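You operate a simulated robot arm through the tools that you are given. There is no shell and no other tool. Be economical: measure what you need, move in short steps, check, and stop when the job is done.

You run a simulated robot arm. Do the job below in one go: nothing can be reset, and whatever is moved stays where it is left.

TASK
Open the cloths drawer, put both tool sockets from the top of the setting bench away in the inside of the cloths drawer, then shut the drawer.

The check looks at the end state, three seconds after you hand in, the way a careful person would. Anything else that was tipped, shoved, dropped, spilled or broken makes it a failure. Flat cloth is picked up by pressing the open fingertips on it (5 to 10 N) and closing them slowly along it; thin cloth reads only 2 to 8 mm in the jaws.

THE ROBOT
A 7-joint arm with a two-finger parallel gripper on a trunk, on a base that drives. Base frame: it is fixed to the floor where the robot stands at the start and does not move with it; the origin is under the middle of the robot, x ahead of it, y to its left, z up. Readings come in m, degrees, newtons and seconds.
Its first joint turns from -115.0 to 115.0 degrees. Places, roughly: cloths drawer [0.8, -0.1, 0.6]; inside of the cloths drawer [0.9, -0.1, 0.6]; tool socket [-1, -2.75, 0.75]. Payload 3.91 kg.
The TCP is the grasp point between the finger pads, 0.03 m short of the fingertips. In the tool frame z runs along the fingers and y along their closing line. The gripper opens to 0.11 m. The fingers are 0.02 m wide and 0.01 m thick; the gripper's body (0.048 by 0.112 m) begins 0.055 m behind the TCP.
Orientation is told as [roll, pitch, yaw] about the base's x, y, z axes, in that order, counted from this pose: with the fingers straight down and closing along the base's y, the tool's x points along the base's -x, its y along +y and its z along -z.

THE INTERFACE
- The arm moves only by the tool move_arm. Its argument "steps" is a list of rows, each an object (a shift or turn left out is 0, a gripper value left out holds the last) with "turn": the turn, a rotation vector about the tool's x, y, z in units of 6 degrees (1.0 is 6 degrees), a list of three; "offset": the shift along the tool's x, y, z in units of 50 mm (1.0 is 50 mm), a list of three; "jaw": the gripper command, from -1 (shut) to 1 (fully open), values between in proportion. In form: [{"turn": [ax, ay, az], "offset": [tx, ty, tz], "jaw": jaw}, ...]. A call has 1 to 20 rows; each row shifts and turns the commanded pose from where the row before left it, along the tool's axes as they then stand. A call with a number of a shift or a turn outside -1 to 1 is refused whole. Rows are played at 5 a second. More than 0.05 m and 8.6 degrees between two rows, or a gripper value outside its range, and nothing of the call is played. Where a pose cannot be reached the arm comes as near as it can. A force on the tool above 40 N (or 10 N above the force at the start of the call, whichever is more), or a blocked arm, ends the call early, and 0.2 s more pass. Each finger travels about 0.153 m/s and halts on what it meets, pressing with about 40 N; the grip force reading is that of the motor and also rises with nothing between the fingers. The clock runs only during rows and for 0.2 s after the last one: add rows that do not move to give the fingers time. It gives the time, the measured TCP pose, the force on the tool (base axes), the opening and the grip force at its end, in the units of the frame above (readings bear some noise).
- Cameras (640 x 400 px; columns grow to the right, rows downward): "scene" is now at [0.2044, 0.1862, 1.4301]; the picture's right is [-0.28, -0.96, 0.00], its down [-0.83, 0.24, -0.51] and it looks along [0.48, -0.14, -0.86] (base axes); focal length 248 px, centre (320, 200). "wrist" rides on the gripper at [0.072, 0.017, -0.103] in the tool frame; the picture's right is [-0.23, 0.97, 0.00], its down [-0.76, -0.18, -0.62] and it looks along [-0.61, -0.14, 0.78] (tool axes); focal length 222 px, centre (320, 200). There is no depth. A picture from a camera that has moved, and an enlarged one, comes with that camera's place and axes in the base frame and with its lens.
- capture(camera): a new picture of that camera. It takes no simulated time.
- slide_trunk(by): slides the trunk up (or, below 0, down) by that many m; the arm and the scene camera ride with it, the base frame stays. It gives what a move gives, with no picture.
- base_move(legs): drives the robot by 1 to 6 legs, each [ahead, left, turn to the left] in m, m and degrees, along the robot's own axes; the way and the turn of a leg run together, so that a leg with both is an arc; at most 1.5 m and 180 degrees a leg. The arm and the cameras ride along, it lands a little off, and it stops where it bumps. It gives what a move gives.
- turn_head(pan, tilt): turns the head with the scene camera to pan (to the left, within 80 degrees either way) and tilt (down, from -29 to 69), counted from straight ahead of the robot. It gives what a move gives.
- inspect(camera, box): a new picture of the part [left, top, right, bottom] of that camera's present view, enlarged. It takes no simulated time.
- finish_job(): hands the job in; it is judged then, once.

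Go step by step. Nothing tells you exact positions but the pictures and the camera data: compare them with the known pose of the tool, close in by small moves and look again before you grip or let go. The budget is 165 turns and 112 pictures, counting those below and the enlarged ones. Unless the task says otherwise, let go and move clear before handing in, and close with one line.

The tools are called after ">>>" as a command line: name --argument value ..., lists and objects as JSON in quotes. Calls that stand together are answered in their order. move_arm: Moves the arm, as the interface text tells. Its arguments: {"type":"object","properties":{"steps":{"type":"array","items":{"type":"object","properties":{"turn":{"type":"array","items":{"type":"number"}},"offset":{"type":"array","items":{"type":"number"}},"jaw":{"type":"number"}}}}},"required":["steps"]} The other tools are called the same way: slide_trunk (by) slides the trunk up or down; base_move (legs) drives the base; turn_head (pan, tilt) turns the head that bears the scene camera; capture (camera) takes a picture; inspect (camera, box) takes an enlarged picture of a part of a camera's view; finish_job () hands the job in.

At the start:

```text
clock: 0.0
ee_pos: [0.6653, -0.0463, 0.831]
tool_rot: [-0.1, 0.0, 0.0]
wrist_force: [0.8, -0.3, -0.8]
grip_width: 0.1098
grasp_force: 0.0
trunk travel left (down, up): [-0.8, 0.19]
robot x, y, heading: [0.0006, 0.0002, 0.0]
head pan, tilt: [-16.4, 59.7]
```

scene: 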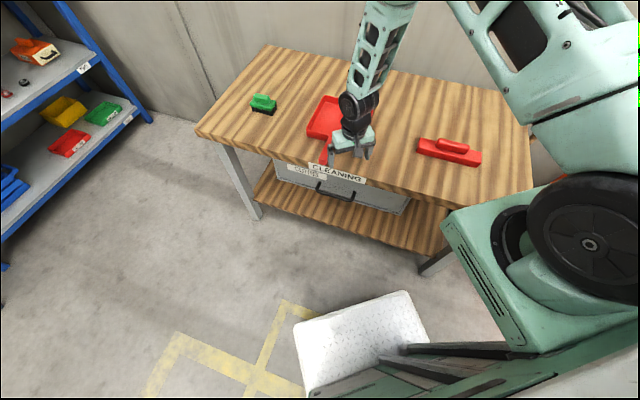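
wrist: 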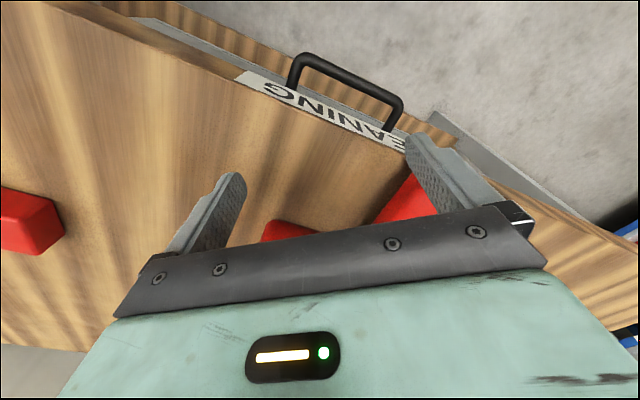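

I see the cleaning bench ahead with a drawer under it that has a black bar handle. I will look closer at the drawer front before planning the pull.

>>> inspect --camera "scene" --box '[240, 130, 460, 260]'

>>> turn_head --pan -75 --tilt 25

>>> capture --camera "scene"

```text
2.91 times, centred on (350, 195) of scene
camera zoom: at [0.2044, 0.1862, 1.4301], right [-0.28, -0.96, 0.0], down [-0.83, 0.24, -0.51], along [0.48, -0.14, -0.86], focal length 722 px, centre (233, 214)
```

zoom: 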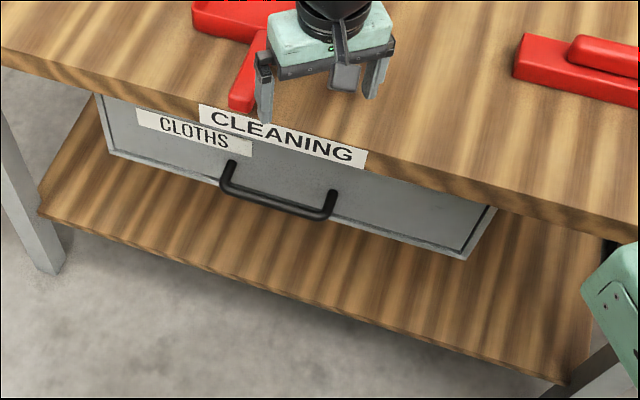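

```text
clock: 1.3
ee_pos: [0.665, -0.0455, 0.8307]
tool_rot: [0.0, 0.0, 0.1]
wrist_force: [-0.2, -0.6, -0.9]
grip_width: 0.1101
grasp_force: 0.1
trunk travel left (down, up): [-0.8, 0.19]
robot x, y, heading: [-0.0003, -0.0006, -0.3]
head pan, tilt: [-75.0, 25.0]
```

```text
108 pictures are left
camera scene: at [0.164, 0.1161, 1.4797], right [-0.97, -0.26, 0.0], down [-0.11, 0.41, -0.91], along [0.24, -0.88, -0.42], focal length 248 px, centre (320, 200)
```

scene: 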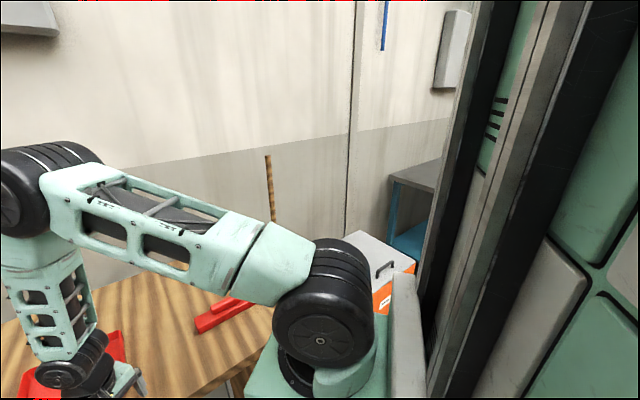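

From the two pictures the handle bar runs from about (0.62, -0.06) to (0.69, 0.06) at z of about 0.63. The bench faces roughly -32 degrees. I will lift the tool a little, step left away from the bench, and turn to face it.

>>> move_arm --steps '[{"offset": [0, 0, -1]}, {"offset": [0, 0, -1]}]'

>>> base_move --legs '[[0, 0.36, 0], [0, 0, -32]]'

>>> turn_head --pan 0 --tilt 50

>>> capture --camera "scene"

>>> capture --camera "wrist"

```text
clock: 1.9
ee_pos: [0.6678, -0.0448, 0.9315]
tool_rot: [-0.1, 0.2, 0.0]
wrist_force: [0.9, -0.7, 0.2]
grip_width: 0.1101
grasp_force: 0.0
trunk travel left (down, up): [-0.8, 0.19]
robot x, y, heading: [-0.0006, -0.0038, -0.0]
head pan, tilt: [-75.0, 25.0]
```

```text
clock: 5.8
ee_pos: [0.5368, -0.0347, 0.9306]
tool_rot: [-0.1, -0.1, -32.7]
wrist_force: [0.1, 0.2, 1.0]
grip_width: 0.1101
grasp_force: 0.1
trunk travel left (down, up): [-0.8, 0.19]
robot x, y, heading: [0.0029, 0.3656, -32.8]
head pan, tilt: [-75.0, 25.0]
```

```text
clock: 7.3
ee_pos: [0.5363, -0.0336, 0.9308]
tool_rot: [0.1, 0.0, -32.7]
wrist_force: [0.0, 0.0, -0.1]
grip_width: 0.1098
grasp_force: 0.0
trunk travel left (down, up): [-0.8, 0.19]
robot x, y, heading: [-0.0002, 0.3639, -32.6]
head pan, tilt: [0.0, 50.0]
```

```text
107 pictures are left
camera scene: at [0.2927, 0.4181, 1.4423], right [-0.54, -0.84, 0.0], down [-0.64, 0.41, -0.64], along [0.54, -0.35, -0.77], focal length 248 px, centre (320, 200)
```

scene: 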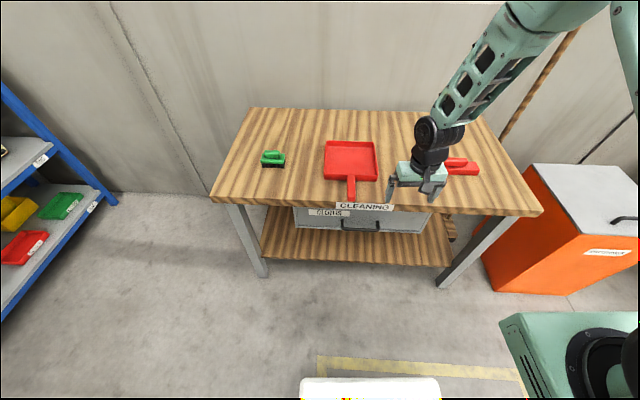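

```text
106 pictures are left
camera wrist: at [0.4853, 0.0201, 1.0328], right [0.72, 0.7, 0.0], down [0.55, -0.56, 0.62], along [0.43, -0.45, -0.78], focal length 222 px, centre (320, 200)
```

wrist: 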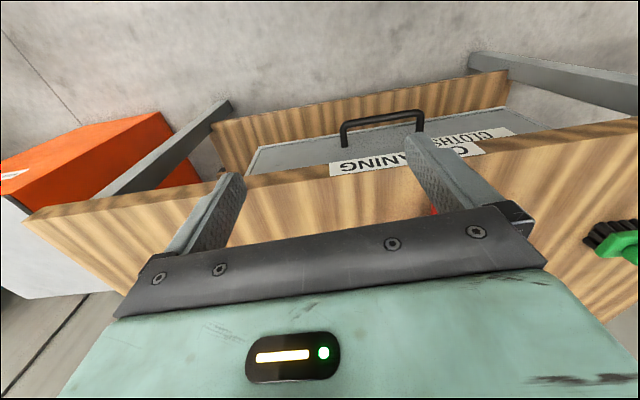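

The bench now faces me almost squarely (about 3° more to the right). I will square up, then swing the tool to horizontal before lowering the trunk.

>>> base_move --legs '[[0, 0, -3.3]]'

>>> move_arm --steps '[{"turn": [0, 0, 1], "offset": [0.2, 0, 0]}, {"turn": [0, 0, 1], "offset": [0.2, 0, 0]}, {"turn": [0, 0, 1]}, {"turn": [0, 0, 1]}, {"turn": [0, 0, 1]}, {"turn": [0, 0, 1]}, {"turn": [0, 0, 1]}, {"turn": [0, 0, 1]}, {"turn": [0, 0, 1]}, {"turn": [0, 0, 1]}, {"turn": [0, 0, 1]}, {"turn": [0, 0, 1]}, {"turn": [0, 0, 1]}, {"turn": [0, 0, 1]}, {"turn": [0, 0, 1]}]'

```text
clock: 8.1
ee_pos: [0.5122, -0.0644, 0.9305]
tool_rot: [0.0, 0.0, -35.9]
wrist_force: [0.1, 0.1, 0.0]
grip_width: 0.1098
grasp_force: 0.0
trunk travel left (down, up): [-0.8, 0.19]
robot x, y, heading: [-0.001, 0.3631, -35.9]
head pan, tilt: [0.0, 50.0]
```

```text
clock: 11.3
ee_pos: [0.4977, -0.0512, 0.9294]
tool_rot: [0.0, 0.0, -126.0]
wrist_force: [0.3, 0.9, -1.1]
grip_width: 0.1101
grasp_force: 0.0
trunk travel left (down, up): [-0.8, 0.19]
robot x, y, heading: [0.0002, 0.3645, -35.8]
head pan, tilt: [0.0, 50.0]
```

The roll went through. Next I pitch the tool up to horizontal, about tool x.

>>> move_arm --steps '[{"turn": [-1, 0, 0]}, {"turn": [-1, 0, 0]}, {"turn": [-1, 0, 0]}, {"turn": [-1, 0, 0]}, {"turn": [-1, 0, 0]}, {"turn": [-1, 0, 0]}, {"turn": [-1, 0, 0]}, {"turn": [-1, 0, 0]}, {"turn": [-1, 0, 0]}, {"turn": [-1, 0, 0]}, {"turn": [-1, 0, 0]}, {"turn": [-1, 0, 0]}, {"turn": [-1, 0, 0]}, {"turn": [-1, 0, 0]}, {"turn": [-1, 0, 0]}]'

>>> capture --camera "scene"

```text
clock: 14.5
ee_pos: [0.4963, -0.0531, 0.9308]
tool_rot: [90.2, 0.1, -126.1]
wrist_force: [-0.7, -1.1, -0.1]
grip_width: 0.11
grasp_force: 0.0
out of reach, approached as far as the arm can: row 14
trunk travel left (down, up): [-0.8, 0.19]
robot x, y, heading: [-0.0013, 0.3657, -35.8]
head pan, tilt: [0.0, 50.0]
```

```text
105 pictures are left
camera scene: at [0.2948, 0.3993, 1.4425], right [-0.59, -0.81, 0.0], down [-0.62, 0.45, -0.64], along [0.52, -0.38, -0.77], focal length 248 px, centre (320, 200)
```

scene: 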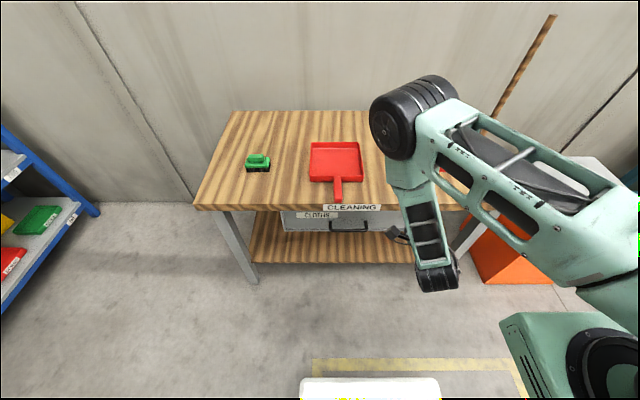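

The tool is horizontal, but the elbow sits over the bench and would come down on it if I lowered the trunk here. I will back up 0.25 m first, then lower the trunk and reach out.

>>> base_move --legs '[[-0.25, 0, 0]]'

>>> slide_trunk --by -0.3

>>> capture --camera "wrist"

>>> capture --camera "scene"

```text
clock: 16.3
ee_pos: [0.296, 0.0941, 0.9304]
tool_rot: [90.0, 0.0, -126.1]
wrist_force: [-0.6, 0.3, 0.8]
grip_width: 0.1101
grasp_force: 0.0
trunk travel left (down, up): [-0.8, 0.19]
robot x, y, heading: [-0.1981, 0.5036, -36.1]
head pan, tilt: [0.0, 50.0]
```

```text
clock: 19.3
ee_pos: [0.2963, 0.0944, 0.632]
tool_rot: [90.0, 0.0, -126.0]
wrist_force: [-0.4, -0.2, -0.7]
grip_width: 0.1101
grasp_force: 0.0
trunk travel left (down, up): [-0.5, 0.49]
robot x, y, heading: [-0.1992, 0.51, -35.9]
head pan, tilt: [0.0, 50.0]
```

```text
104 pictures are left
camera wrist: at [0.256, 0.2142, 0.6462], right [-0.13, -0.18, 0.97], down [-0.95, -0.25, -0.18], along [0.28, -0.95, -0.14], focal length 222 px, centre (320, 200)
```

wrist: 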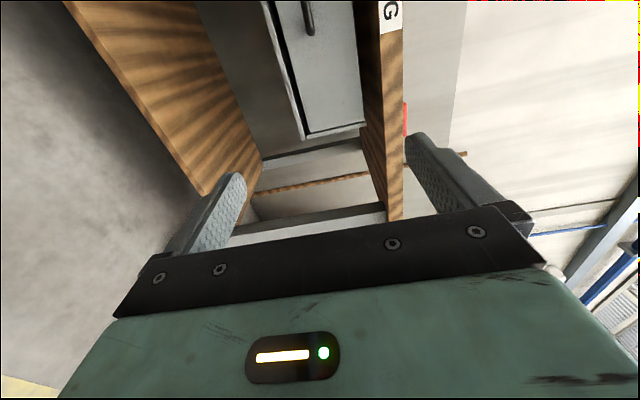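

```text
103 pictures are left
camera scene: at [0.0949, 0.5466, 1.1423], right [-0.59, -0.81, 0.0], down [-0.62, 0.45, -0.64], along [0.52, -0.38, -0.77], focal length 248 px, centre (320, 200)
```

scene: 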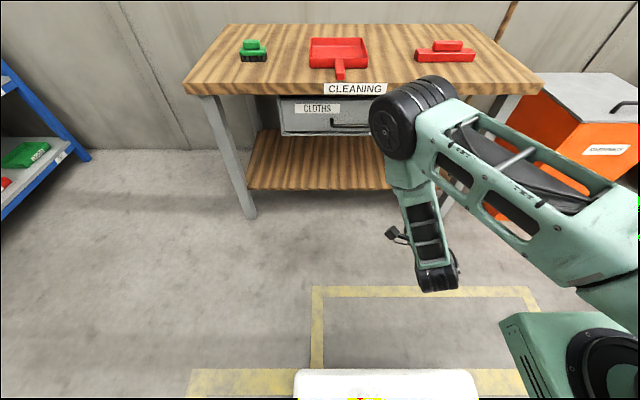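

The handle should be about 0.13 m left and 0.35 m ahead of the TCP. I will line up sideways and go part of the way, then look.

>>> move_arm --steps '[{"offset": [1, 0, 0.5]}, {"offset": [1, 0, 0.5]}, {"offset": [0.6, 0, 0.5]}, {"offset": [0, 0, 1]}, {"offset": [0, 0, 1]}, {"offset": [0, 0, 0.5]}]'

>>> capture --camera "wrist"

>>> capture --camera "scene"

```text
refused: row 1 steps farther than a row can; nothing moved
```

```text
102 pictures are left
camera wrist: at [0.256, 0.2142, 0.6462], right [-0.13, -0.18, 0.97], down [-0.95, -0.25, -0.18], along [0.28, -0.95, -0.14], focal length 222 px, centre (320, 200)
```

wrist: 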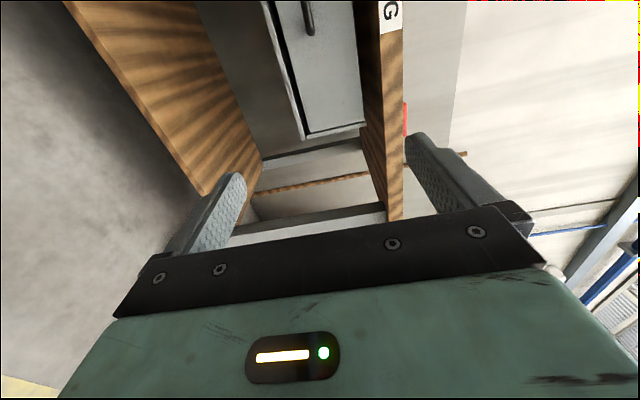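

```text
101 pictures are left
camera scene: at [0.0949, 0.5466, 1.1423], right [-0.59, -0.81, 0.0], down [-0.62, 0.45, -0.64], along [0.52, -0.38, -0.77], focal length 248 px, centre (320, 200)
```

scene: 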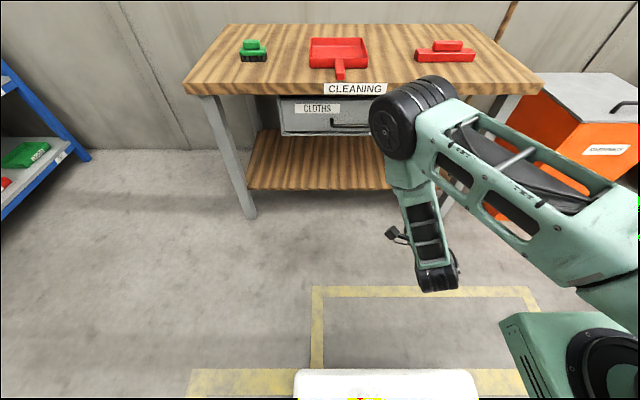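

The step limit is on the combined length of a row, so I will resend it with smaller steps.

>>> move_arm --steps '[{"offset": [0.9, 0, 0.4]}, {"offset": [0.9, 0, 0.4]}, {"offset": [0.8, 0, 0.4]}, {"offset": [0, 0, 1]}, {"offset": [0, 0, 1]}, {"offset": [0, 0, 0.8]}]'

>>> capture --camera "wrist"

>>> capture --camera "scene"

```text
clock: 20.7
ee_pos: [0.5371, 0.0826, 0.632]
tool_rot: [89.9, -0.1, -125.9]
wrist_force: [0.1, -0.5, 0.2]
grip_width: 0.1099
grasp_force: 0.1
trunk travel left (down, up): [-0.5, 0.49]
robot x, y, heading: [-0.1987, 0.5077, -35.9]
head pan, tilt: [0.0, 50.0]
```

```text
100 pictures are left
camera wrist: at [0.4971, 0.2027, 0.6484], right [-0.13, -0.18, 0.97], down [-0.95, -0.25, -0.18], along [0.28, -0.95, -0.14], focal length 222 px, centre (320, 200)
```

wrist: 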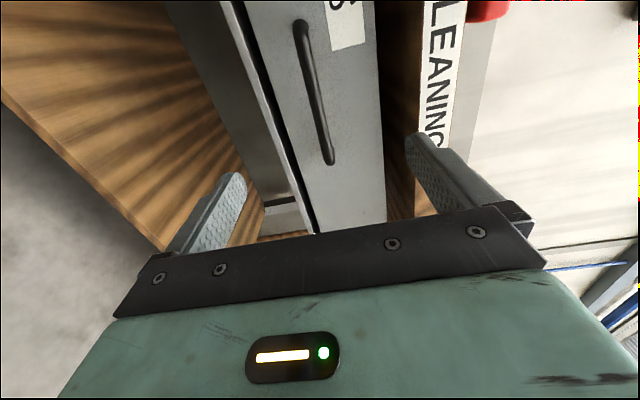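

```text
99 pictures are left
camera scene: at [0.0949, 0.5467, 1.1423], right [-0.59, -0.81, 0.0], down [-0.62, 0.45, -0.64], along [0.52, -0.38, -0.77], focal length 248 px, centre (320, 200)
```

scene: 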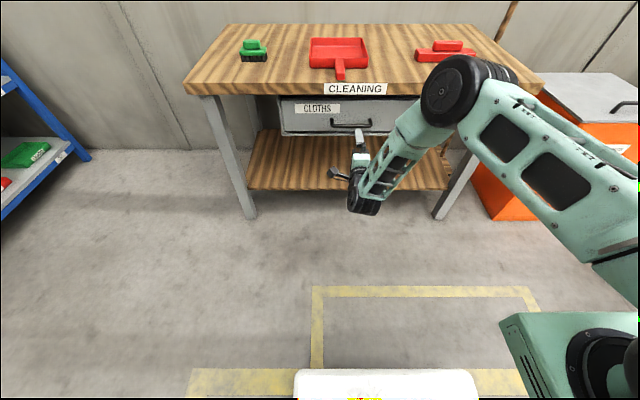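

The handle centre triangulates to about (0.662, 0.002, 0.630), with the bench edge above it at about z 0.72. I will half-close the jaw, go forward 0.13 m and look.

>>> move_arm --steps '[{"offset": [0.16, 0, 0.5], "jaw": 0.1}, {"offset": [0, 0, 0.6]}, {"offset": [0, 0, 0.6]}, {"offset": [0, 0, 0.5]}, {"offset": [0, 0, 0.4]}]'

>>> capture --camera "wrist"

```text
clock: 21.9
ee_pos: [0.6464, 0.0116, 0.6306]
tool_rot: [90.0, -0.1, -126.0]
wrist_force: [0.3, 0.0, 0.0]
grip_width: 0.0604
grasp_force: 0.0
trunk travel left (down, up): [-0.5, 0.49]
robot x, y, heading: [-0.1989, 0.51, -36.1]
head pan, tilt: [0.0, 50.0]
```

```text
98 pictures are left
camera wrist: at [0.6061, 0.1311, 0.6458], right [-0.13, -0.18, 0.97], down [-0.95, -0.25, -0.18], along [0.28, -0.95, -0.14], focal length 222 px, centre (320, 200)
```

wrist: 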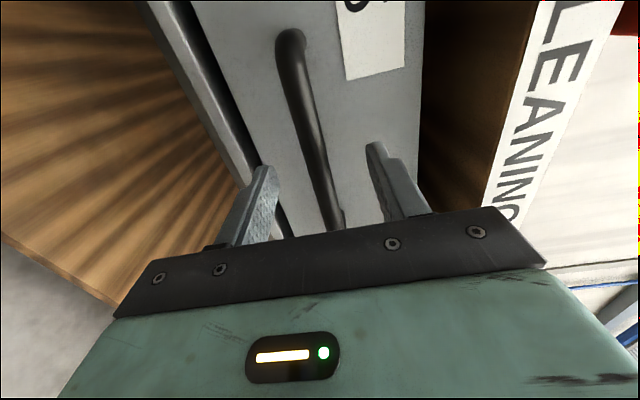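

The bar is between the fingers. I will advance 10 mm and close.

>>> move_arm --steps '[{"offset": [0, 0, 0.2]}, {"jaw": -1}, {}, {}, {}]'

```text
clock: 23.1
ee_pos: [0.6537, 0.0057, 0.6309]
tool_rot: [90.0, 0.0, -126.0]
wrist_force: [-1.2, 0.6, 2.1]
grip_width: 0.0137
grasp_force: 45.0
trunk travel left (down, up): [-0.5, 0.49]
robot x, y, heading: [-0.1972, 0.5137, -35.8]
head pan, tilt: [0.0, 50.0]
```

The jaws hold the bar (13.7 mm). I will pull straight back along the tool axis.

>>> move_arm --steps '[{"offset": [0, 0, -0.5]}, {"offset": [0, 0, -0.5]}, {"offset": [0, 0, -0.5]}, {"offset": [0, 0, -0.5]}, {"offset": [0, 0, -0.5]}, {"offset": [0, 0, -0.5]}, {"offset": [0, 0, -0.5]}, {"offset": [0, 0, -0.5]}, {"offset": [0, 0, -0.5]}, {"offset": [0, 0, -0.5]}]'

>>> capture --camera "scene"

```text
clock: 25.3
ee_pos: [0.4489, 0.1537, 0.6301]
tool_rot: [89.8, 0.0, -125.9]
wrist_force: [4.2, 4.8, -10.6]
grip_width: 0.0139
grasp_force: 44.8
trunk travel left (down, up): [-0.5, 0.49]
robot x, y, heading: [-0.1961, 0.5086, -36.2]
head pan, tilt: [0.0, 50.0]
```

```text
97 pictures are left
camera scene: at [0.0953, 0.5466, 1.142], right [-0.59, -0.81, 0.0], down [-0.62, 0.45, -0.64], along [0.52, -0.38, -0.77], focal length 248 px, centre (320, 200)
```

scene: 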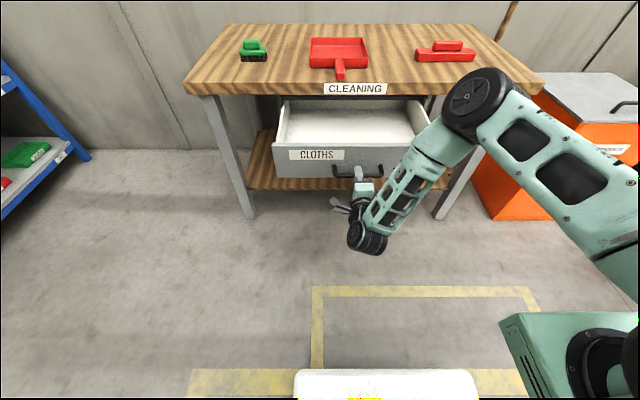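

The drawer is about 0.25 m open and empty, with room enough. I will release, back off, lift the trunk, and swing round to look for the setting bench.

>>> move_arm --steps '[{"jaw": 0.1}, {"jaw": 0.1}, {"offset": [0, 0, -0.8]}, {"offset": [0, 0, -0.9]}, {"offset": [0, 0, -0.8]}]'

>>> slide_trunk --by 0.3

>>> turn_head --pan -75 --tilt 20

>>> capture --camera "scene"

>>> turn_head --pan 75 --tilt 30

>>> capture --camera "scene"

```text
clock: 26.5
ee_pos: [0.3476, 0.2245, 0.633]
tool_rot: [90.1, 0.0, -126.1]
wrist_force: [0.3, -1.0, -0.3]
grip_width: 0.0604
grasp_force: 0.1
trunk travel left (down, up): [-0.5, 0.49]
robot x, y, heading: [-0.2011, 0.5087, -35.8]
head pan, tilt: [0.0, 50.0]
```

```text
clock: 29.5
ee_pos: [0.348, 0.2252, 0.932]
tool_rot: [90.0, -0.1, -126.0]
wrist_force: [0.2, -0.5, 0.4]
grip_width: 0.0606
grasp_force: 0.0
trunk travel left (down, up): [-0.8, 0.19]
robot x, y, heading: [-0.1994, 0.5109, -36.0]
head pan, tilt: [0.0, 50.0]
```

```text
clock: 31.0
ee_pos: [0.3485, 0.2253, 0.9318]
tool_rot: [90.1, -0.1, -126.0]
wrist_force: [0.0, -0.2, -0.2]
grip_width: 0.0604
grasp_force: 0.1
trunk travel left (down, up): [-0.8, 0.19]
robot x, y, heading: [-0.2, 0.5091, -35.9]
head pan, tilt: [-75.0, 20.0]
```

```text
96 pictures are left
camera scene: at [-0.0007, 0.5048, 1.4878], right [-0.93, 0.36, 0.0], down [0.12, 0.32, -0.94], along [-0.34, -0.88, -0.34], focal length 248 px, centre (320, 200)
```

scene: 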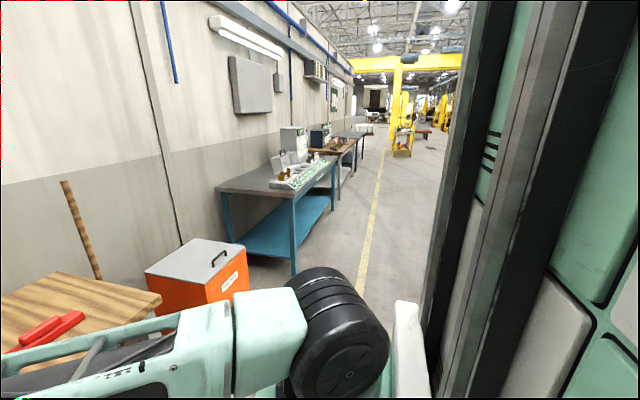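

```text
clock: 33.3
ee_pos: [0.3485, 0.2254, 0.9321]
tool_rot: [90.0, -0.1, -126.0]
wrist_force: [0.1, 0.1, 0.9]
grip_width: 0.0606
grasp_force: 0.1
trunk travel left (down, up): [-0.8, 0.19]
robot x, y, heading: [-0.2016, 0.508, -36.0]
head pan, tilt: [75.0, 30.0]
```

```text
95 pictures are left
camera scene: at [0.1029, 0.6487, 1.4718], right [0.63, -0.78, 0.0], down [-0.39, -0.31, -0.87], along [0.67, 0.55, -0.5], focal length 248 px, centre (320, 200)
```

scene: 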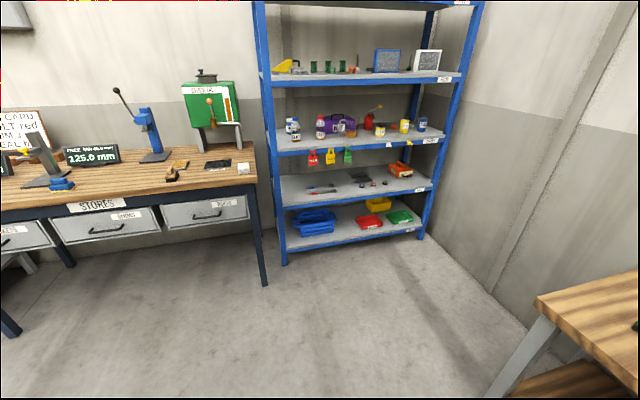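

The setting bench is the grey-topped one with blue legs along the same wall, about 3 m to my right. I will point the tool back down, look straight to the right, and strafe there.

>>> move_arm --steps '[{"turn": [1, 0, 0]}, {"turn": [1, 0, 0]}, {"turn": [1, 0, 0]}, {"turn": [1, 0, 0]}, {"turn": [1, 0, 0]}, {"turn": [1, 0, 0]}, {"turn": [1, 0, 0]}, {"turn": [1, 0, 0]}, {"turn": [1, 0, 0]}, {"turn": [1, 0, 0]}, {"turn": [1, 0, 0]}, {"turn": [1, 0, 0]}, {"turn": [1, 0, 0]}, {"turn": [1, 0, 0]}, {"turn": [1, 0, 0]}]'

>>> move_arm --steps '[{"turn": [0, 0, -1], "offset": [0, 0, -0.5]}, {"turn": [0, 0, -1], "offset": [0, 0, -0.5]}, {"turn": [0, 0, -1]}, {"turn": [0, 0, -1]}, {"turn": [0, 0, -1]}, {"turn": [0, 0, -1]}, {"turn": [0, 0, -1]}, {"turn": [0, 0, -1]}, {"turn": [0, 0, -1]}, {"turn": [0, 0, -1]}, {"turn": [0, 0, -1]}, {"turn": [0, 0, -1]}, {"turn": [0, 0, -1]}, {"turn": [0, 0, -1]}, {"turn": [0, 0, -1]}]'

>>> base_move --legs '[[0, -1.5, 0], [0, -1.4, 0]]'

>>> turn_head --pan -15 --tilt 35

>>> capture --camera "scene"

```text
clock: 36.5
ee_pos: [0.3489, 0.2265, 0.9325]
tool_rot: [-0.2, 0.0, -126.1]
wrist_force: [-0.2, 1.2, 0.6]
grip_width: 0.0606
grasp_force: 0.1
trunk travel left (down, up): [-0.8, 0.19]
robot x, y, heading: [-0.2016, 0.5101, -36.0]
head pan, tilt: [75.0, 30.0]
```

```text
clock: 39.7
ee_pos: [0.3499, 0.2261, 0.9812]
tool_rot: [0.0, 0.0, -35.8]
wrist_force: [0.7, -0.7, -0.1]
grip_width: 0.0604
grasp_force: 0.1
trunk travel left (down, up): [-0.8, 0.19]
robot x, y, heading: [-0.2009, 0.5103, -36.0]
head pan, tilt: [75.0, 30.0]
```

```text
clock: 53.6
ee_pos: [-1.3397, -2.1061, 0.981]
tool_rot: [0.1, -0.1, -36.2]
wrist_force: [-0.4, -1.0, 0.3]
grip_width: 0.0607
grasp_force: 0.1
trunk travel left (down, up): [-0.8, 0.19]
robot x, y, heading: [-1.8894, -1.8199, -36.3]
head pan, tilt: [75.0, 30.0]
```

```text
clock: 55.3
ee_pos: [-1.3404, -2.1062, 0.9819]
tool_rot: [-0.1, 0.0, -36.3]
wrist_force: [0.2, -0.3, -0.1]
grip_width: 0.0604
grasp_force: 0.1
trunk travel left (down, up): [-0.8, 0.19]
robot x, y, heading: [-1.889, -1.8209, -36.5]
head pan, tilt: [-15.0, 35.0]
```

```text
94 pictures are left
camera scene: at [-1.5998, -1.8069, 1.464], right [-0.78, -0.63, 0.0], down [-0.36, 0.45, -0.82], along [0.51, -0.64, -0.57], focal length 248 px, centre (320, 200)
```

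scene: 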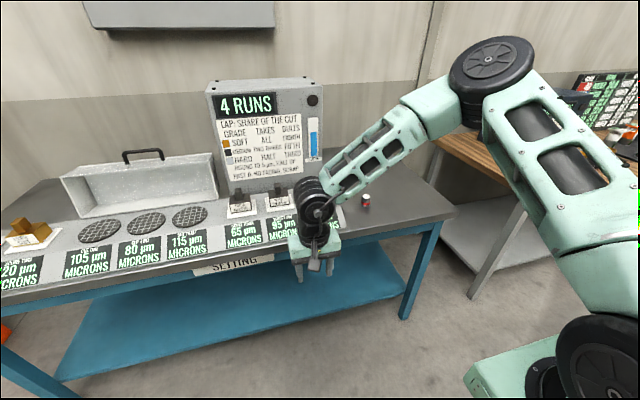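

I'm at the setting bench. There is a small cylinder with a red band to the right of the wrist. I will enlarge to find both sockets.

>>> inspect --camera "scene" --box '[220, 160, 440, 290]'

>>> inspect --camera "scene" --box '[0, 160, 220, 290]'

>>> capture --camera "wrist"

```text
2.91 times, centred on (330, 225) of scene
camera zoom: at [-1.5998, -1.8069, 1.464], right [-0.78, -0.63, 0.0], down [-0.36, 0.45, -0.82], along [0.51, -0.64, -0.57], focal length 722 px, centre (291, 127)
```

zoom: 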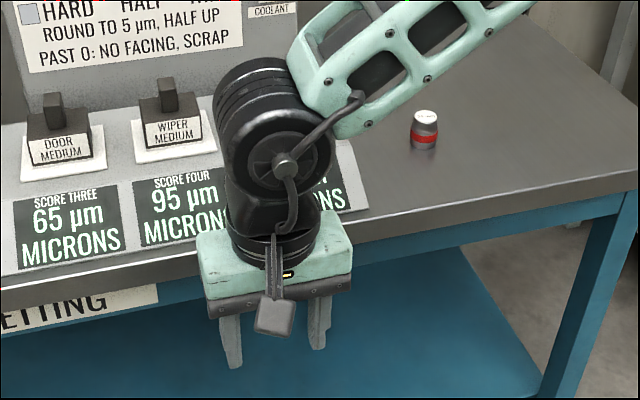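

```text
2.91 times, centred on (110, 225) of scene
camera zoom: at [-1.5998, -1.8069, 1.464], right [-0.78, -0.63, 0.0], down [-0.36, 0.45, -0.82], along [0.51, -0.64, -0.57], focal length 722 px, centre (931, 127)
```

zoom: 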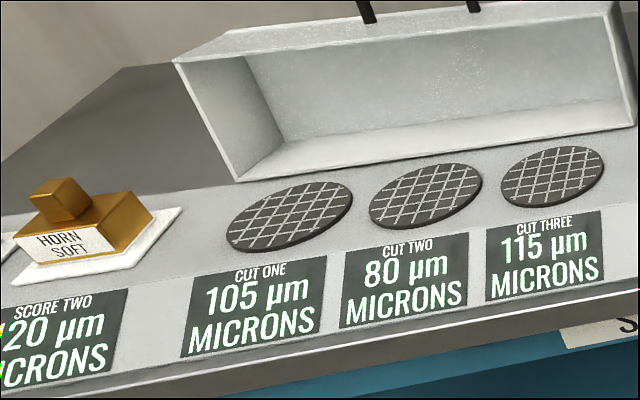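

```text
91 pictures are left
camera wrist: at [-1.3881, -2.0499, 1.084], right [0.76, 0.65, 0.0], down [0.51, -0.59, 0.62], along [0.41, -0.47, -0.78], focal length 222 px, centre (320, 200)
```

wrist: 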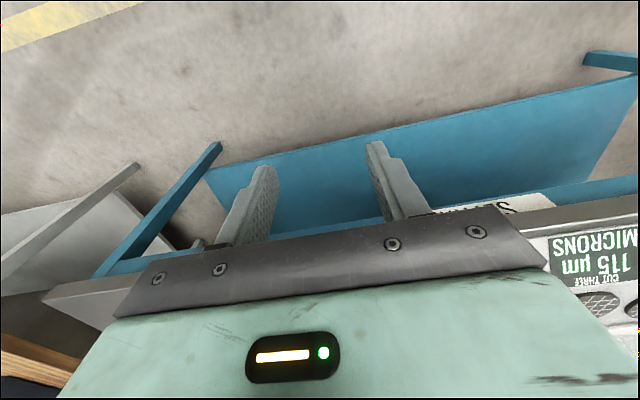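

The red-banded cylinder at about (-1.15, -2.75) is probably one socket. The other may be behind the arm. I will move right and look again.

>>> base_move --legs '[[0, -0.35, 0]]'

>>> turn_head --pan 0 --tilt 40

>>> capture --camera "scene"

>>> inspect --camera "scene" --box '[180, 100, 400, 230]'

```text
clock: 57.5
ee_pos: [-1.5456, -2.3892, 0.9811]
tool_rot: [0.1, 0.0, -36.1]
wrist_force: [-1.1, 0.1, 0.3]
grip_width: 0.0604
grasp_force: 0.0
trunk travel left (down, up): [-0.8, 0.19]
robot x, y, heading: [-2.0955, -2.1028, -36.4]
head pan, tilt: [-15.0, 35.0]
```

```text
clock: 58.3
ee_pos: [-1.5461, -2.3879, 0.9811]
tool_rot: [0.0, -0.1, -36.1]
wrist_force: [0.6, 0.2, -0.3]
grip_width: 0.0607
grasp_force: 0.0
trunk travel left (down, up): [-0.8, 0.19]
robot x, y, heading: [-2.0946, -2.0988, -36.3]
head pan, tilt: [0.0, 40.0]
```

```text
90 pictures are left
camera scene: at [-1.7929, -2.0702, 1.4565], right [-0.59, -0.81, 0.0], down [-0.52, 0.38, -0.77], along [0.62, -0.45, -0.64], focal length 248 px, centre (320, 200)
```

scene: 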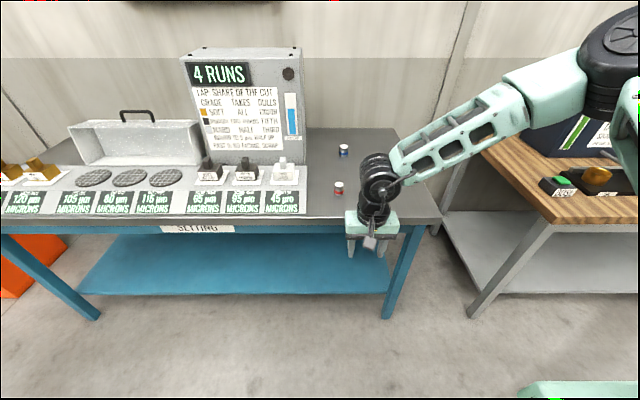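

```text
2.91 times, centred on (290, 165) of scene
camera zoom: at [-1.7929, -2.0702, 1.4565], right [-0.59, -0.81, 0.0], down [-0.52, 0.38, -0.77], along [0.62, -0.45, -0.64], focal length 722 px, centre (407, 302)
```

zoom: 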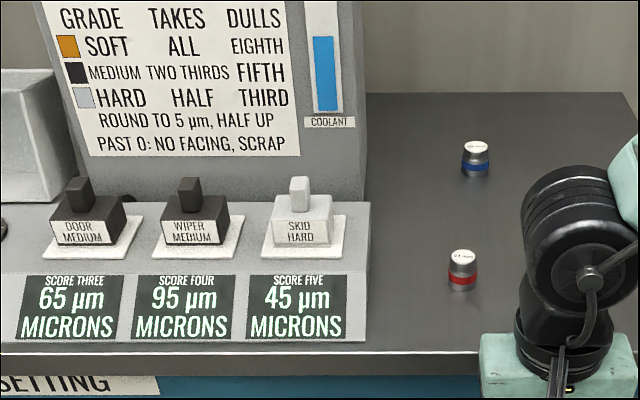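

There are two sockets, one red-banded at about (-1.23, -2.57) and one blue-banded at about (-1.01, -2.78), and the bench top is near z 0.86. I will drive 0.4 m forward so both are in reach.

>>> base_move --legs '[[0.4, 0, 0]]'

>>> turn_head --pan -12 --tilt 58

>>> capture --camera "scene"

>>> capture --camera "wrist"

```text
clock: 60.8
ee_pos: [-1.2259, -2.6174, 0.9813]
tool_rot: [0.0, 0.0, -35.8]
wrist_force: [-0.6, 0.9, -1.0]
grip_width: 0.0607
grasp_force: 0.1
trunk travel left (down, up): [-0.8, 0.19]
robot x, y, heading: [-1.7783, -2.3347, -35.9]
head pan, tilt: [0.0, 40.0]
```

```text
clock: 61.6
ee_pos: [-1.2257, -2.618, 0.9823]
tool_rot: [0.0, 0.0, -36.0]
wrist_force: [-0.6, 0.1, 0.0]
grip_width: 0.0606
grasp_force: 0.0
trunk travel left (down, up): [-0.8, 0.19]
robot x, y, heading: [-1.7746, -2.3302, -35.9]
head pan, tilt: [-12.0, 58.0]
```

```text
88 pictures are left
camera scene: at [-1.4961, -2.3023, 1.4321], right [-0.74, -0.67, 0.0], down [-0.57, 0.63, -0.53], along [0.36, -0.39, -0.85], focal length 248 px, centre (320, 200)
```

scene: 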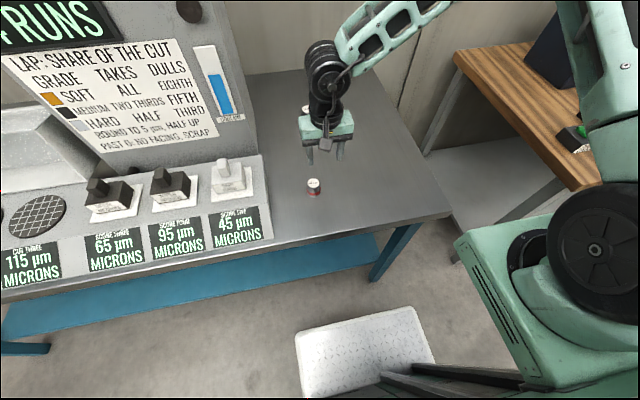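

```text
87 pictures are left
camera wrist: at [-1.2734, -2.5611, 1.0841], right [0.75, 0.66, 0.0], down [0.51, -0.59, 0.62], along [0.41, -0.47, -0.78], focal length 222 px, centre (320, 200)
```

wrist: 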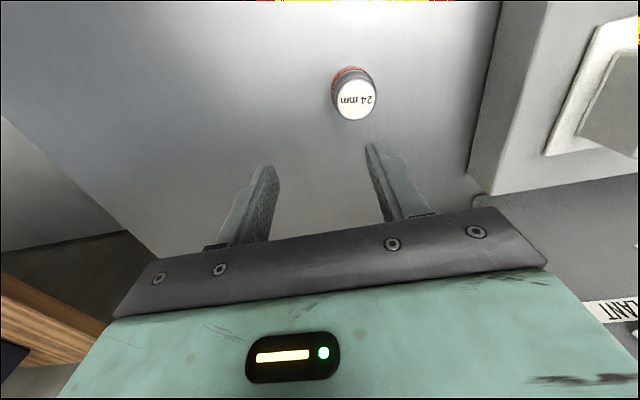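

The red socket ("24 mm") has its top at about (-1.219, -2.579, 0.89). I will centre over it with the jaw opened wider and come down part way.

>>> move_arm --steps '[{"offset": [0.34, 0.72, 0], "jaw": 0.5}, {"offset": [0, 0, 0.7]}, {"offset": [0, 0, 0.5]}, {}]'

>>> capture --camera "wrist"

>>> inspect --camera "scene" --box '[220, 100, 420, 225]'

```text
clock: 62.6
ee_pos: [-1.2169, -2.5793, 0.922]
tool_rot: [0.0, 0.0, -36.0]
wrist_force: [0.5, 0.2, -0.4]
grip_width: 0.0824
grasp_force: 0.1
trunk travel left (down, up): [-0.8, 0.19]
robot x, y, heading: [-1.774, -2.331, -35.8]
head pan, tilt: [-12.0, 58.0]
```

```text
86 pictures are left
camera wrist: at [-1.2651, -2.5218, 1.0237], right [0.75, 0.66, 0.0], down [0.51, -0.59, 0.62], along [0.41, -0.47, -0.78], focal length 222 px, centre (320, 200)
```

wrist: 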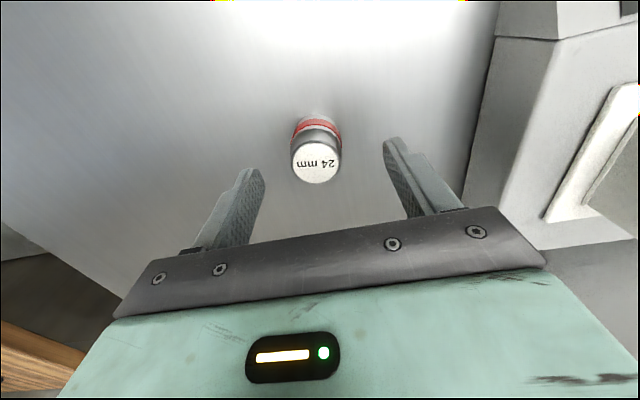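

```text
3.20 times, centred on (320, 162) of scene
camera zoom: at [-1.4962, -2.3023, 1.4321], right [-0.74, -0.67, 0.0], down [-0.57, 0.63, -0.53], along [0.36, -0.39, -0.85], focal length 795 px, centre (320, 320)
```

zoom: 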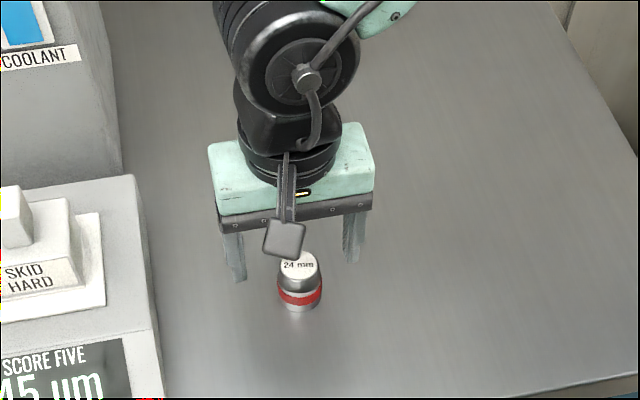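

The socket is centred between the fingers. I lower 30 mm and close gently.

>>> move_arm --steps '[{"offset": [0, 0, 0.3]}, {"offset": [0, 0, 0.3]}, {}, {"jaw": 0.0}, {"jaw": -1}, {}, {}]'

>>> capture --camera "wrist"

```text
clock: 64.2
ee_pos: [-1.2171, -2.5771, 0.8925]
tool_rot: [0.0, 0.0, -35.9]
wrist_force: [0.0, -0.4, 0.2]
grip_width: 0.0361
grasp_force: 40.1
trunk travel left (down, up): [-0.8, 0.19]
robot x, y, heading: [-1.7755, -2.3338, -36.0]
head pan, tilt: [-12.0, 58.0]
```

```text
84 pictures are left
camera wrist: at [-1.2662, -2.521, 0.9944], right [0.75, 0.66, 0.0], down [0.51, -0.59, 0.62], along [0.41, -0.47, -0.78], focal length 222 px, centre (320, 200)
```

wrist: 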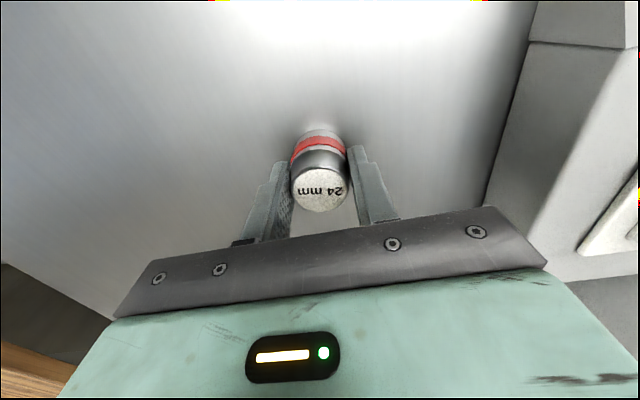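

The socket is held (36 mm). I will lift it, back out, and strafe left to the open drawer.

>>> move_arm --steps '[{"offset": [0, 0, -0.5]}, {"offset": [0, 0, -1]}, {"offset": [0, 0, -1]}]'

>>> base_move --legs '[[-0.4, 0, 0], [0, 1.5, 0], [0, 1.5, 0], [0, 0.23, 0]]'

>>> turn_head --pan 0 --tilt 45

>>> capture --camera "scene"

>>> capture --camera "wrist"

```text
clock: 65.0
ee_pos: [-1.2193, -2.5774, 1.0163]
tool_rot: [0.0, 0.1, -35.8]
wrist_force: [0.2, 0.1, -2.1]
grip_width: 0.0358
grasp_force: 39.9
trunk travel left (down, up): [-0.8, 0.19]
robot x, y, heading: [-1.7756, -2.3335, -35.9]
head pan, tilt: [-12.0, 58.0]
```

```text
clock: 83.0
ee_pos: [0.3855, 0.2849, 1.0178]
tool_rot: [0.1, 0.0, -36.0]
wrist_force: [-0.4, 0.4, -2.1]
grip_width: 0.0344
grasp_force: 40.0
trunk travel left (down, up): [-0.8, 0.19]
robot x, y, heading: [-0.1716, 0.5326, -36.0]
head pan, tilt: [-12.0, 58.0]
```

```text
clock: 83.8
ee_pos: [0.3851, 0.2838, 1.0161]
tool_rot: [0.1, -0.1, -36.1]
wrist_force: [-0.2, -0.3, -2.0]
grip_width: 0.0343
grasp_force: 39.7
trunk travel left (down, up): [-0.8, 0.19]
robot x, y, heading: [-0.1723, 0.5278, -35.9]
head pan, tilt: [0.0, 45.0]
```

```text
83 pictures are left
camera scene: at [0.129, 0.5629, 1.4491], right [-0.59, -0.81, 0.0], down [-0.57, 0.42, -0.71], along [0.57, -0.42, -0.71], focal length 248 px, centre (320, 200)
```

scene: 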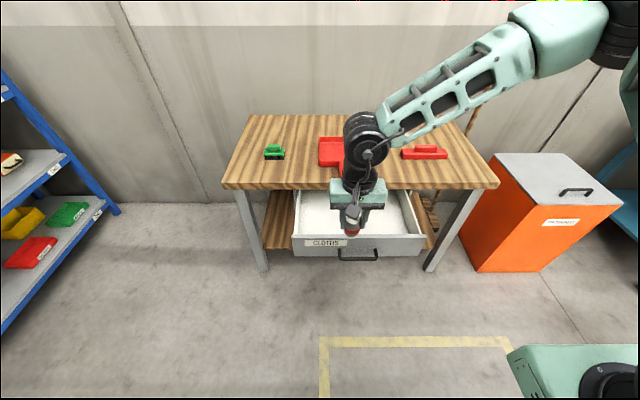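

```text
82 pictures are left
camera wrist: at [0.3369, 0.3402, 1.1195], right [0.76, 0.65, 0.0], down [0.51, -0.59, 0.62], along [0.41, -0.47, -0.78], focal length 222 px, centre (320, 200)
```

wrist: 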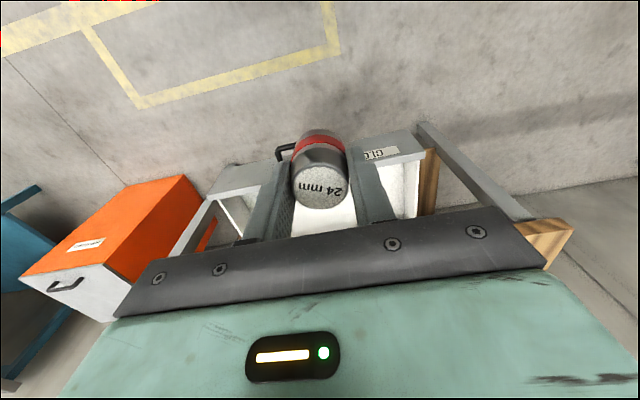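

I'm back at the drawer with the socket over its left half. I will go 0.15 m forward, extend the arm to the middle of the opening, lower the trunk part way, and look.

>>> base_move --legs '[[0.15, 0, 0]]'

>>> move_arm --steps '[{"offset": [-0.7, 0, 0]}, {"offset": [-0.8, 0, 0]}, {"offset": [-0.7, 0, 0]}, {"offset": [-0.7, 0, 0]}]'

>>> slide_trunk --by -0.2

>>> capture --camera "scene"

>>> capture --camera "wrist"

```text
clock: 85.2
ee_pos: [0.5056, 0.1913, 1.0175]
tool_rot: [0.0, 0.0, -36.3]
wrist_force: [-0.6, 0.7, -1.6]
grip_width: 0.0343
grasp_force: 39.8
trunk travel left (down, up): [-0.8, 0.19]
robot x, y, heading: [-0.0432, 0.4379, -36.1]
head pan, tilt: [0.0, 45.0]
```

```text
clock: 86.2
ee_pos: [0.6251, 0.1064, 1.0178]
tool_rot: [0.0, 0.0, -36.4]
wrist_force: [-0.9, 0.5, -0.7]
grip_width: 0.0343
grasp_force: 39.6
trunk travel left (down, up): [-0.8, 0.19]
robot x, y, heading: [-0.0476, 0.4364, -36.4]
head pan, tilt: [0.0, 45.0]
```

```text
clock: 88.3
ee_pos: [0.6251, 0.1077, 0.8169]
tool_rot: [0.1, 0.0, -36.3]
wrist_force: [-0.1, -0.7, -1.0]
grip_width: 0.0346
grasp_force: 40.1
trunk travel left (down, up): [-0.6, 0.39]
robot x, y, heading: [-0.0505, 0.4418, -36.5]
head pan, tilt: [0.0, 45.0]
```

```text
81 pictures are left
camera scene: at [0.252, 0.4715, 1.2492], right [-0.59, -0.81, 0.0], down [-0.57, 0.42, -0.71], along [0.57, -0.42, -0.71], focal length 248 px, centre (320, 200)
```

scene: 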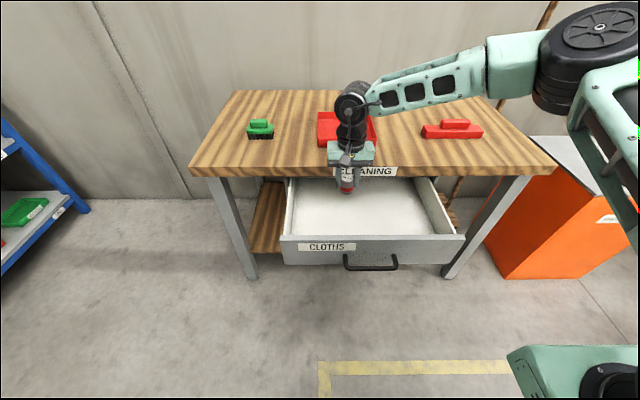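

```text
80 pictures are left
camera wrist: at [0.5767, 0.164, 0.9197], right [0.76, 0.65, 0.0], down [0.51, -0.59, 0.62], along [0.4, -0.47, -0.78], focal length 222 px, centre (320, 200)
```

wrist: 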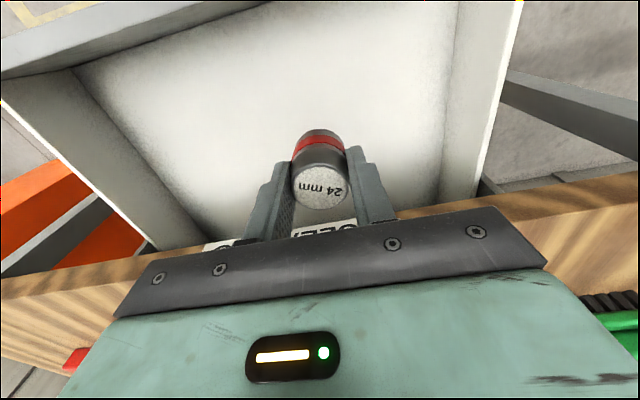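

The opening spans about 0.10 m around the socket on every side. I will shift slightly right and back from the bench edge, lower a bit more, and check.

>>> move_arm --steps '[{"offset": [0.4, -0.8, 0]}, {"offset": [0, -0.7, 0]}, {}]'

>>> slide_trunk --by -0.12

>>> capture --camera "scene"

>>> capture --camera "wrist"

```text
clock: 89.1
ee_pos: [0.5628, 0.0597, 0.8175]
tool_rot: [0.0, 0.1, -36.2]
wrist_force: [-0.2, -0.3, -1.7]
grip_width: 0.0345
grasp_force: 39.9
trunk travel left (down, up): [-0.6, 0.39]
robot x, y, heading: [-0.0476, 0.4382, -36.2]
head pan, tilt: [0.0, 45.0]
```

```text
clock: 90.6
ee_pos: [0.5633, 0.0591, 0.6984]
tool_rot: [0.0, 0.0, -36.3]
wrist_force: [0.0, 0.1, -1.0]
grip_width: 0.0343
grasp_force: 40.4
trunk travel left (down, up): [-0.48, 0.51]
robot x, y, heading: [-0.0457, 0.4357, -36.5]
head pan, tilt: [0.0, 45.0]
```

```text
79 pictures are left
camera scene: at [0.252, 0.4715, 1.1292], right [-0.59, -0.81, 0.0], down [-0.57, 0.42, -0.71], along [0.57, -0.42, -0.71], focal length 248 px, centre (320, 200)
```

scene: 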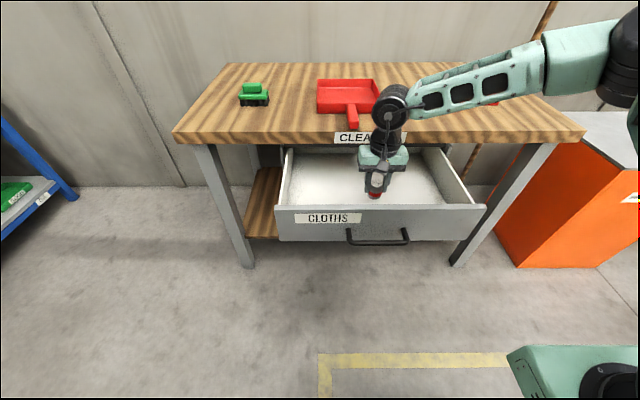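

```text
78 pictures are left
camera wrist: at [0.5153, 0.1161, 0.8006], right [0.76, 0.65, 0.0], down [0.51, -0.59, 0.62], along [0.41, -0.47, -0.78], focal length 222 px, centre (320, 200)
```

wrist: 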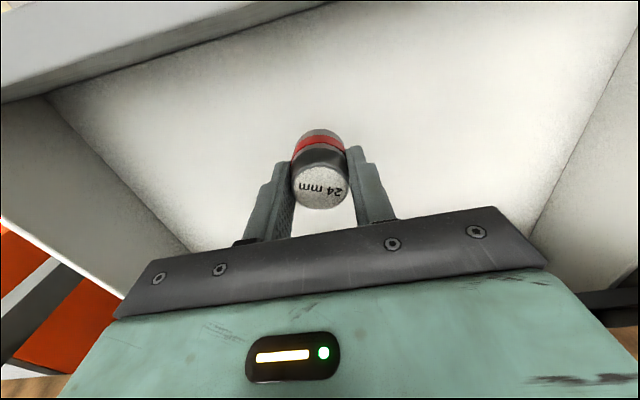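

The socket is inside the drawer walls with the floor still below. I lower in small steps and watch the force.

>>> move_arm --steps '[{"offset": [0, 0, 0.4]}, {"offset": [0, 0, 0.4]}, {"offset": [0, 0, 0.2]}, {}]'

>>> capture --camera "wrist"

>>> inspect --camera "scene" --box '[270, 130, 490, 260]'

```text
clock: 91.6
ee_pos: [0.564, 0.06, 0.6485]
tool_rot: [0.0, 0.0, -36.3]
wrist_force: [-0.3, 0.2, -1.5]
grip_width: 0.0344
grasp_force: 39.9
trunk travel left (down, up): [-0.48, 0.51]
robot x, y, heading: [-0.0452, 0.4404, -36.7]
head pan, tilt: [0.0, 45.0]
```

```text
77 pictures are left
camera wrist: at [0.5157, 0.117, 0.7505], right [0.76, 0.65, 0.0], down [0.51, -0.59, 0.62], along [0.41, -0.47, -0.78], focal length 222 px, centre (320, 200)
```

wrist: 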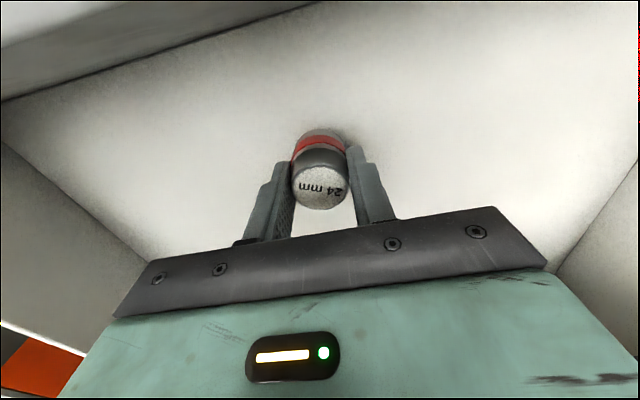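

```text
2.91 times, centred on (380, 195) of scene
camera zoom: at [0.252, 0.4715, 1.1292], right [-0.59, -0.81, 0.0], down [-0.57, 0.42, -0.71], along [0.57, -0.42, -0.71], focal length 722 px, centre (146, 214)
```

zoom: 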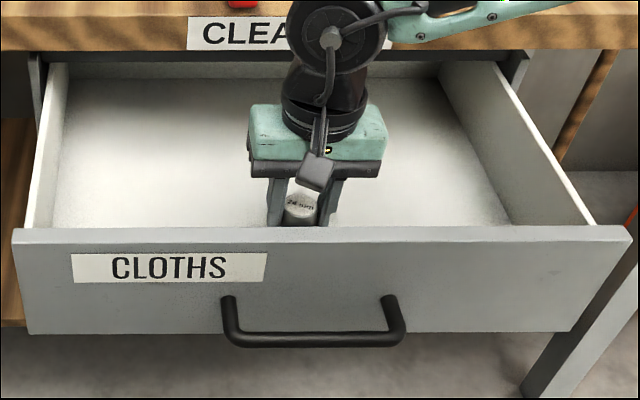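

There's still some gap. I lower by 4 mm steps, and the call will stop on contact.

>>> move_arm --steps '[{"offset": [0, 0, 0.1]}, {"offset": [0, 0, 0.1]}, {"offset": [0, 0, 0.1]}, {"offset": [0, 0, 0.1]}, {}]'

>>> capture --camera "wrist"

```text
clock: 92.8
ee_pos: [0.5636, 0.0606, 0.6294]
tool_rot: [0.1, -0.2, -36.5]
wrist_force: [0.1, -2.2, 31.9]
grip_width: 0.0349
grasp_force: 39.8
trunk travel left (down, up): [-0.48, 0.51]
robot x, y, heading: [-0.045, 0.4419, -36.4]
head pan, tilt: [0.0, 45.0]
```

```text
75 pictures are left
camera wrist: at [0.5155, 0.1172, 0.7318], right [0.76, 0.65, 0.0], down [0.51, -0.59, 0.63], along [0.41, -0.47, -0.78], focal length 222 px, centre (320, 200)
```

wrist: 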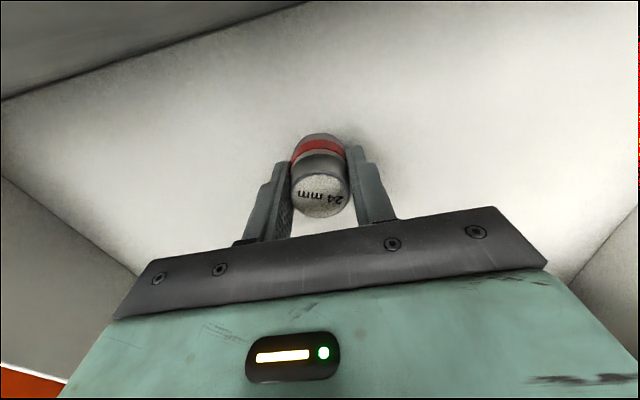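

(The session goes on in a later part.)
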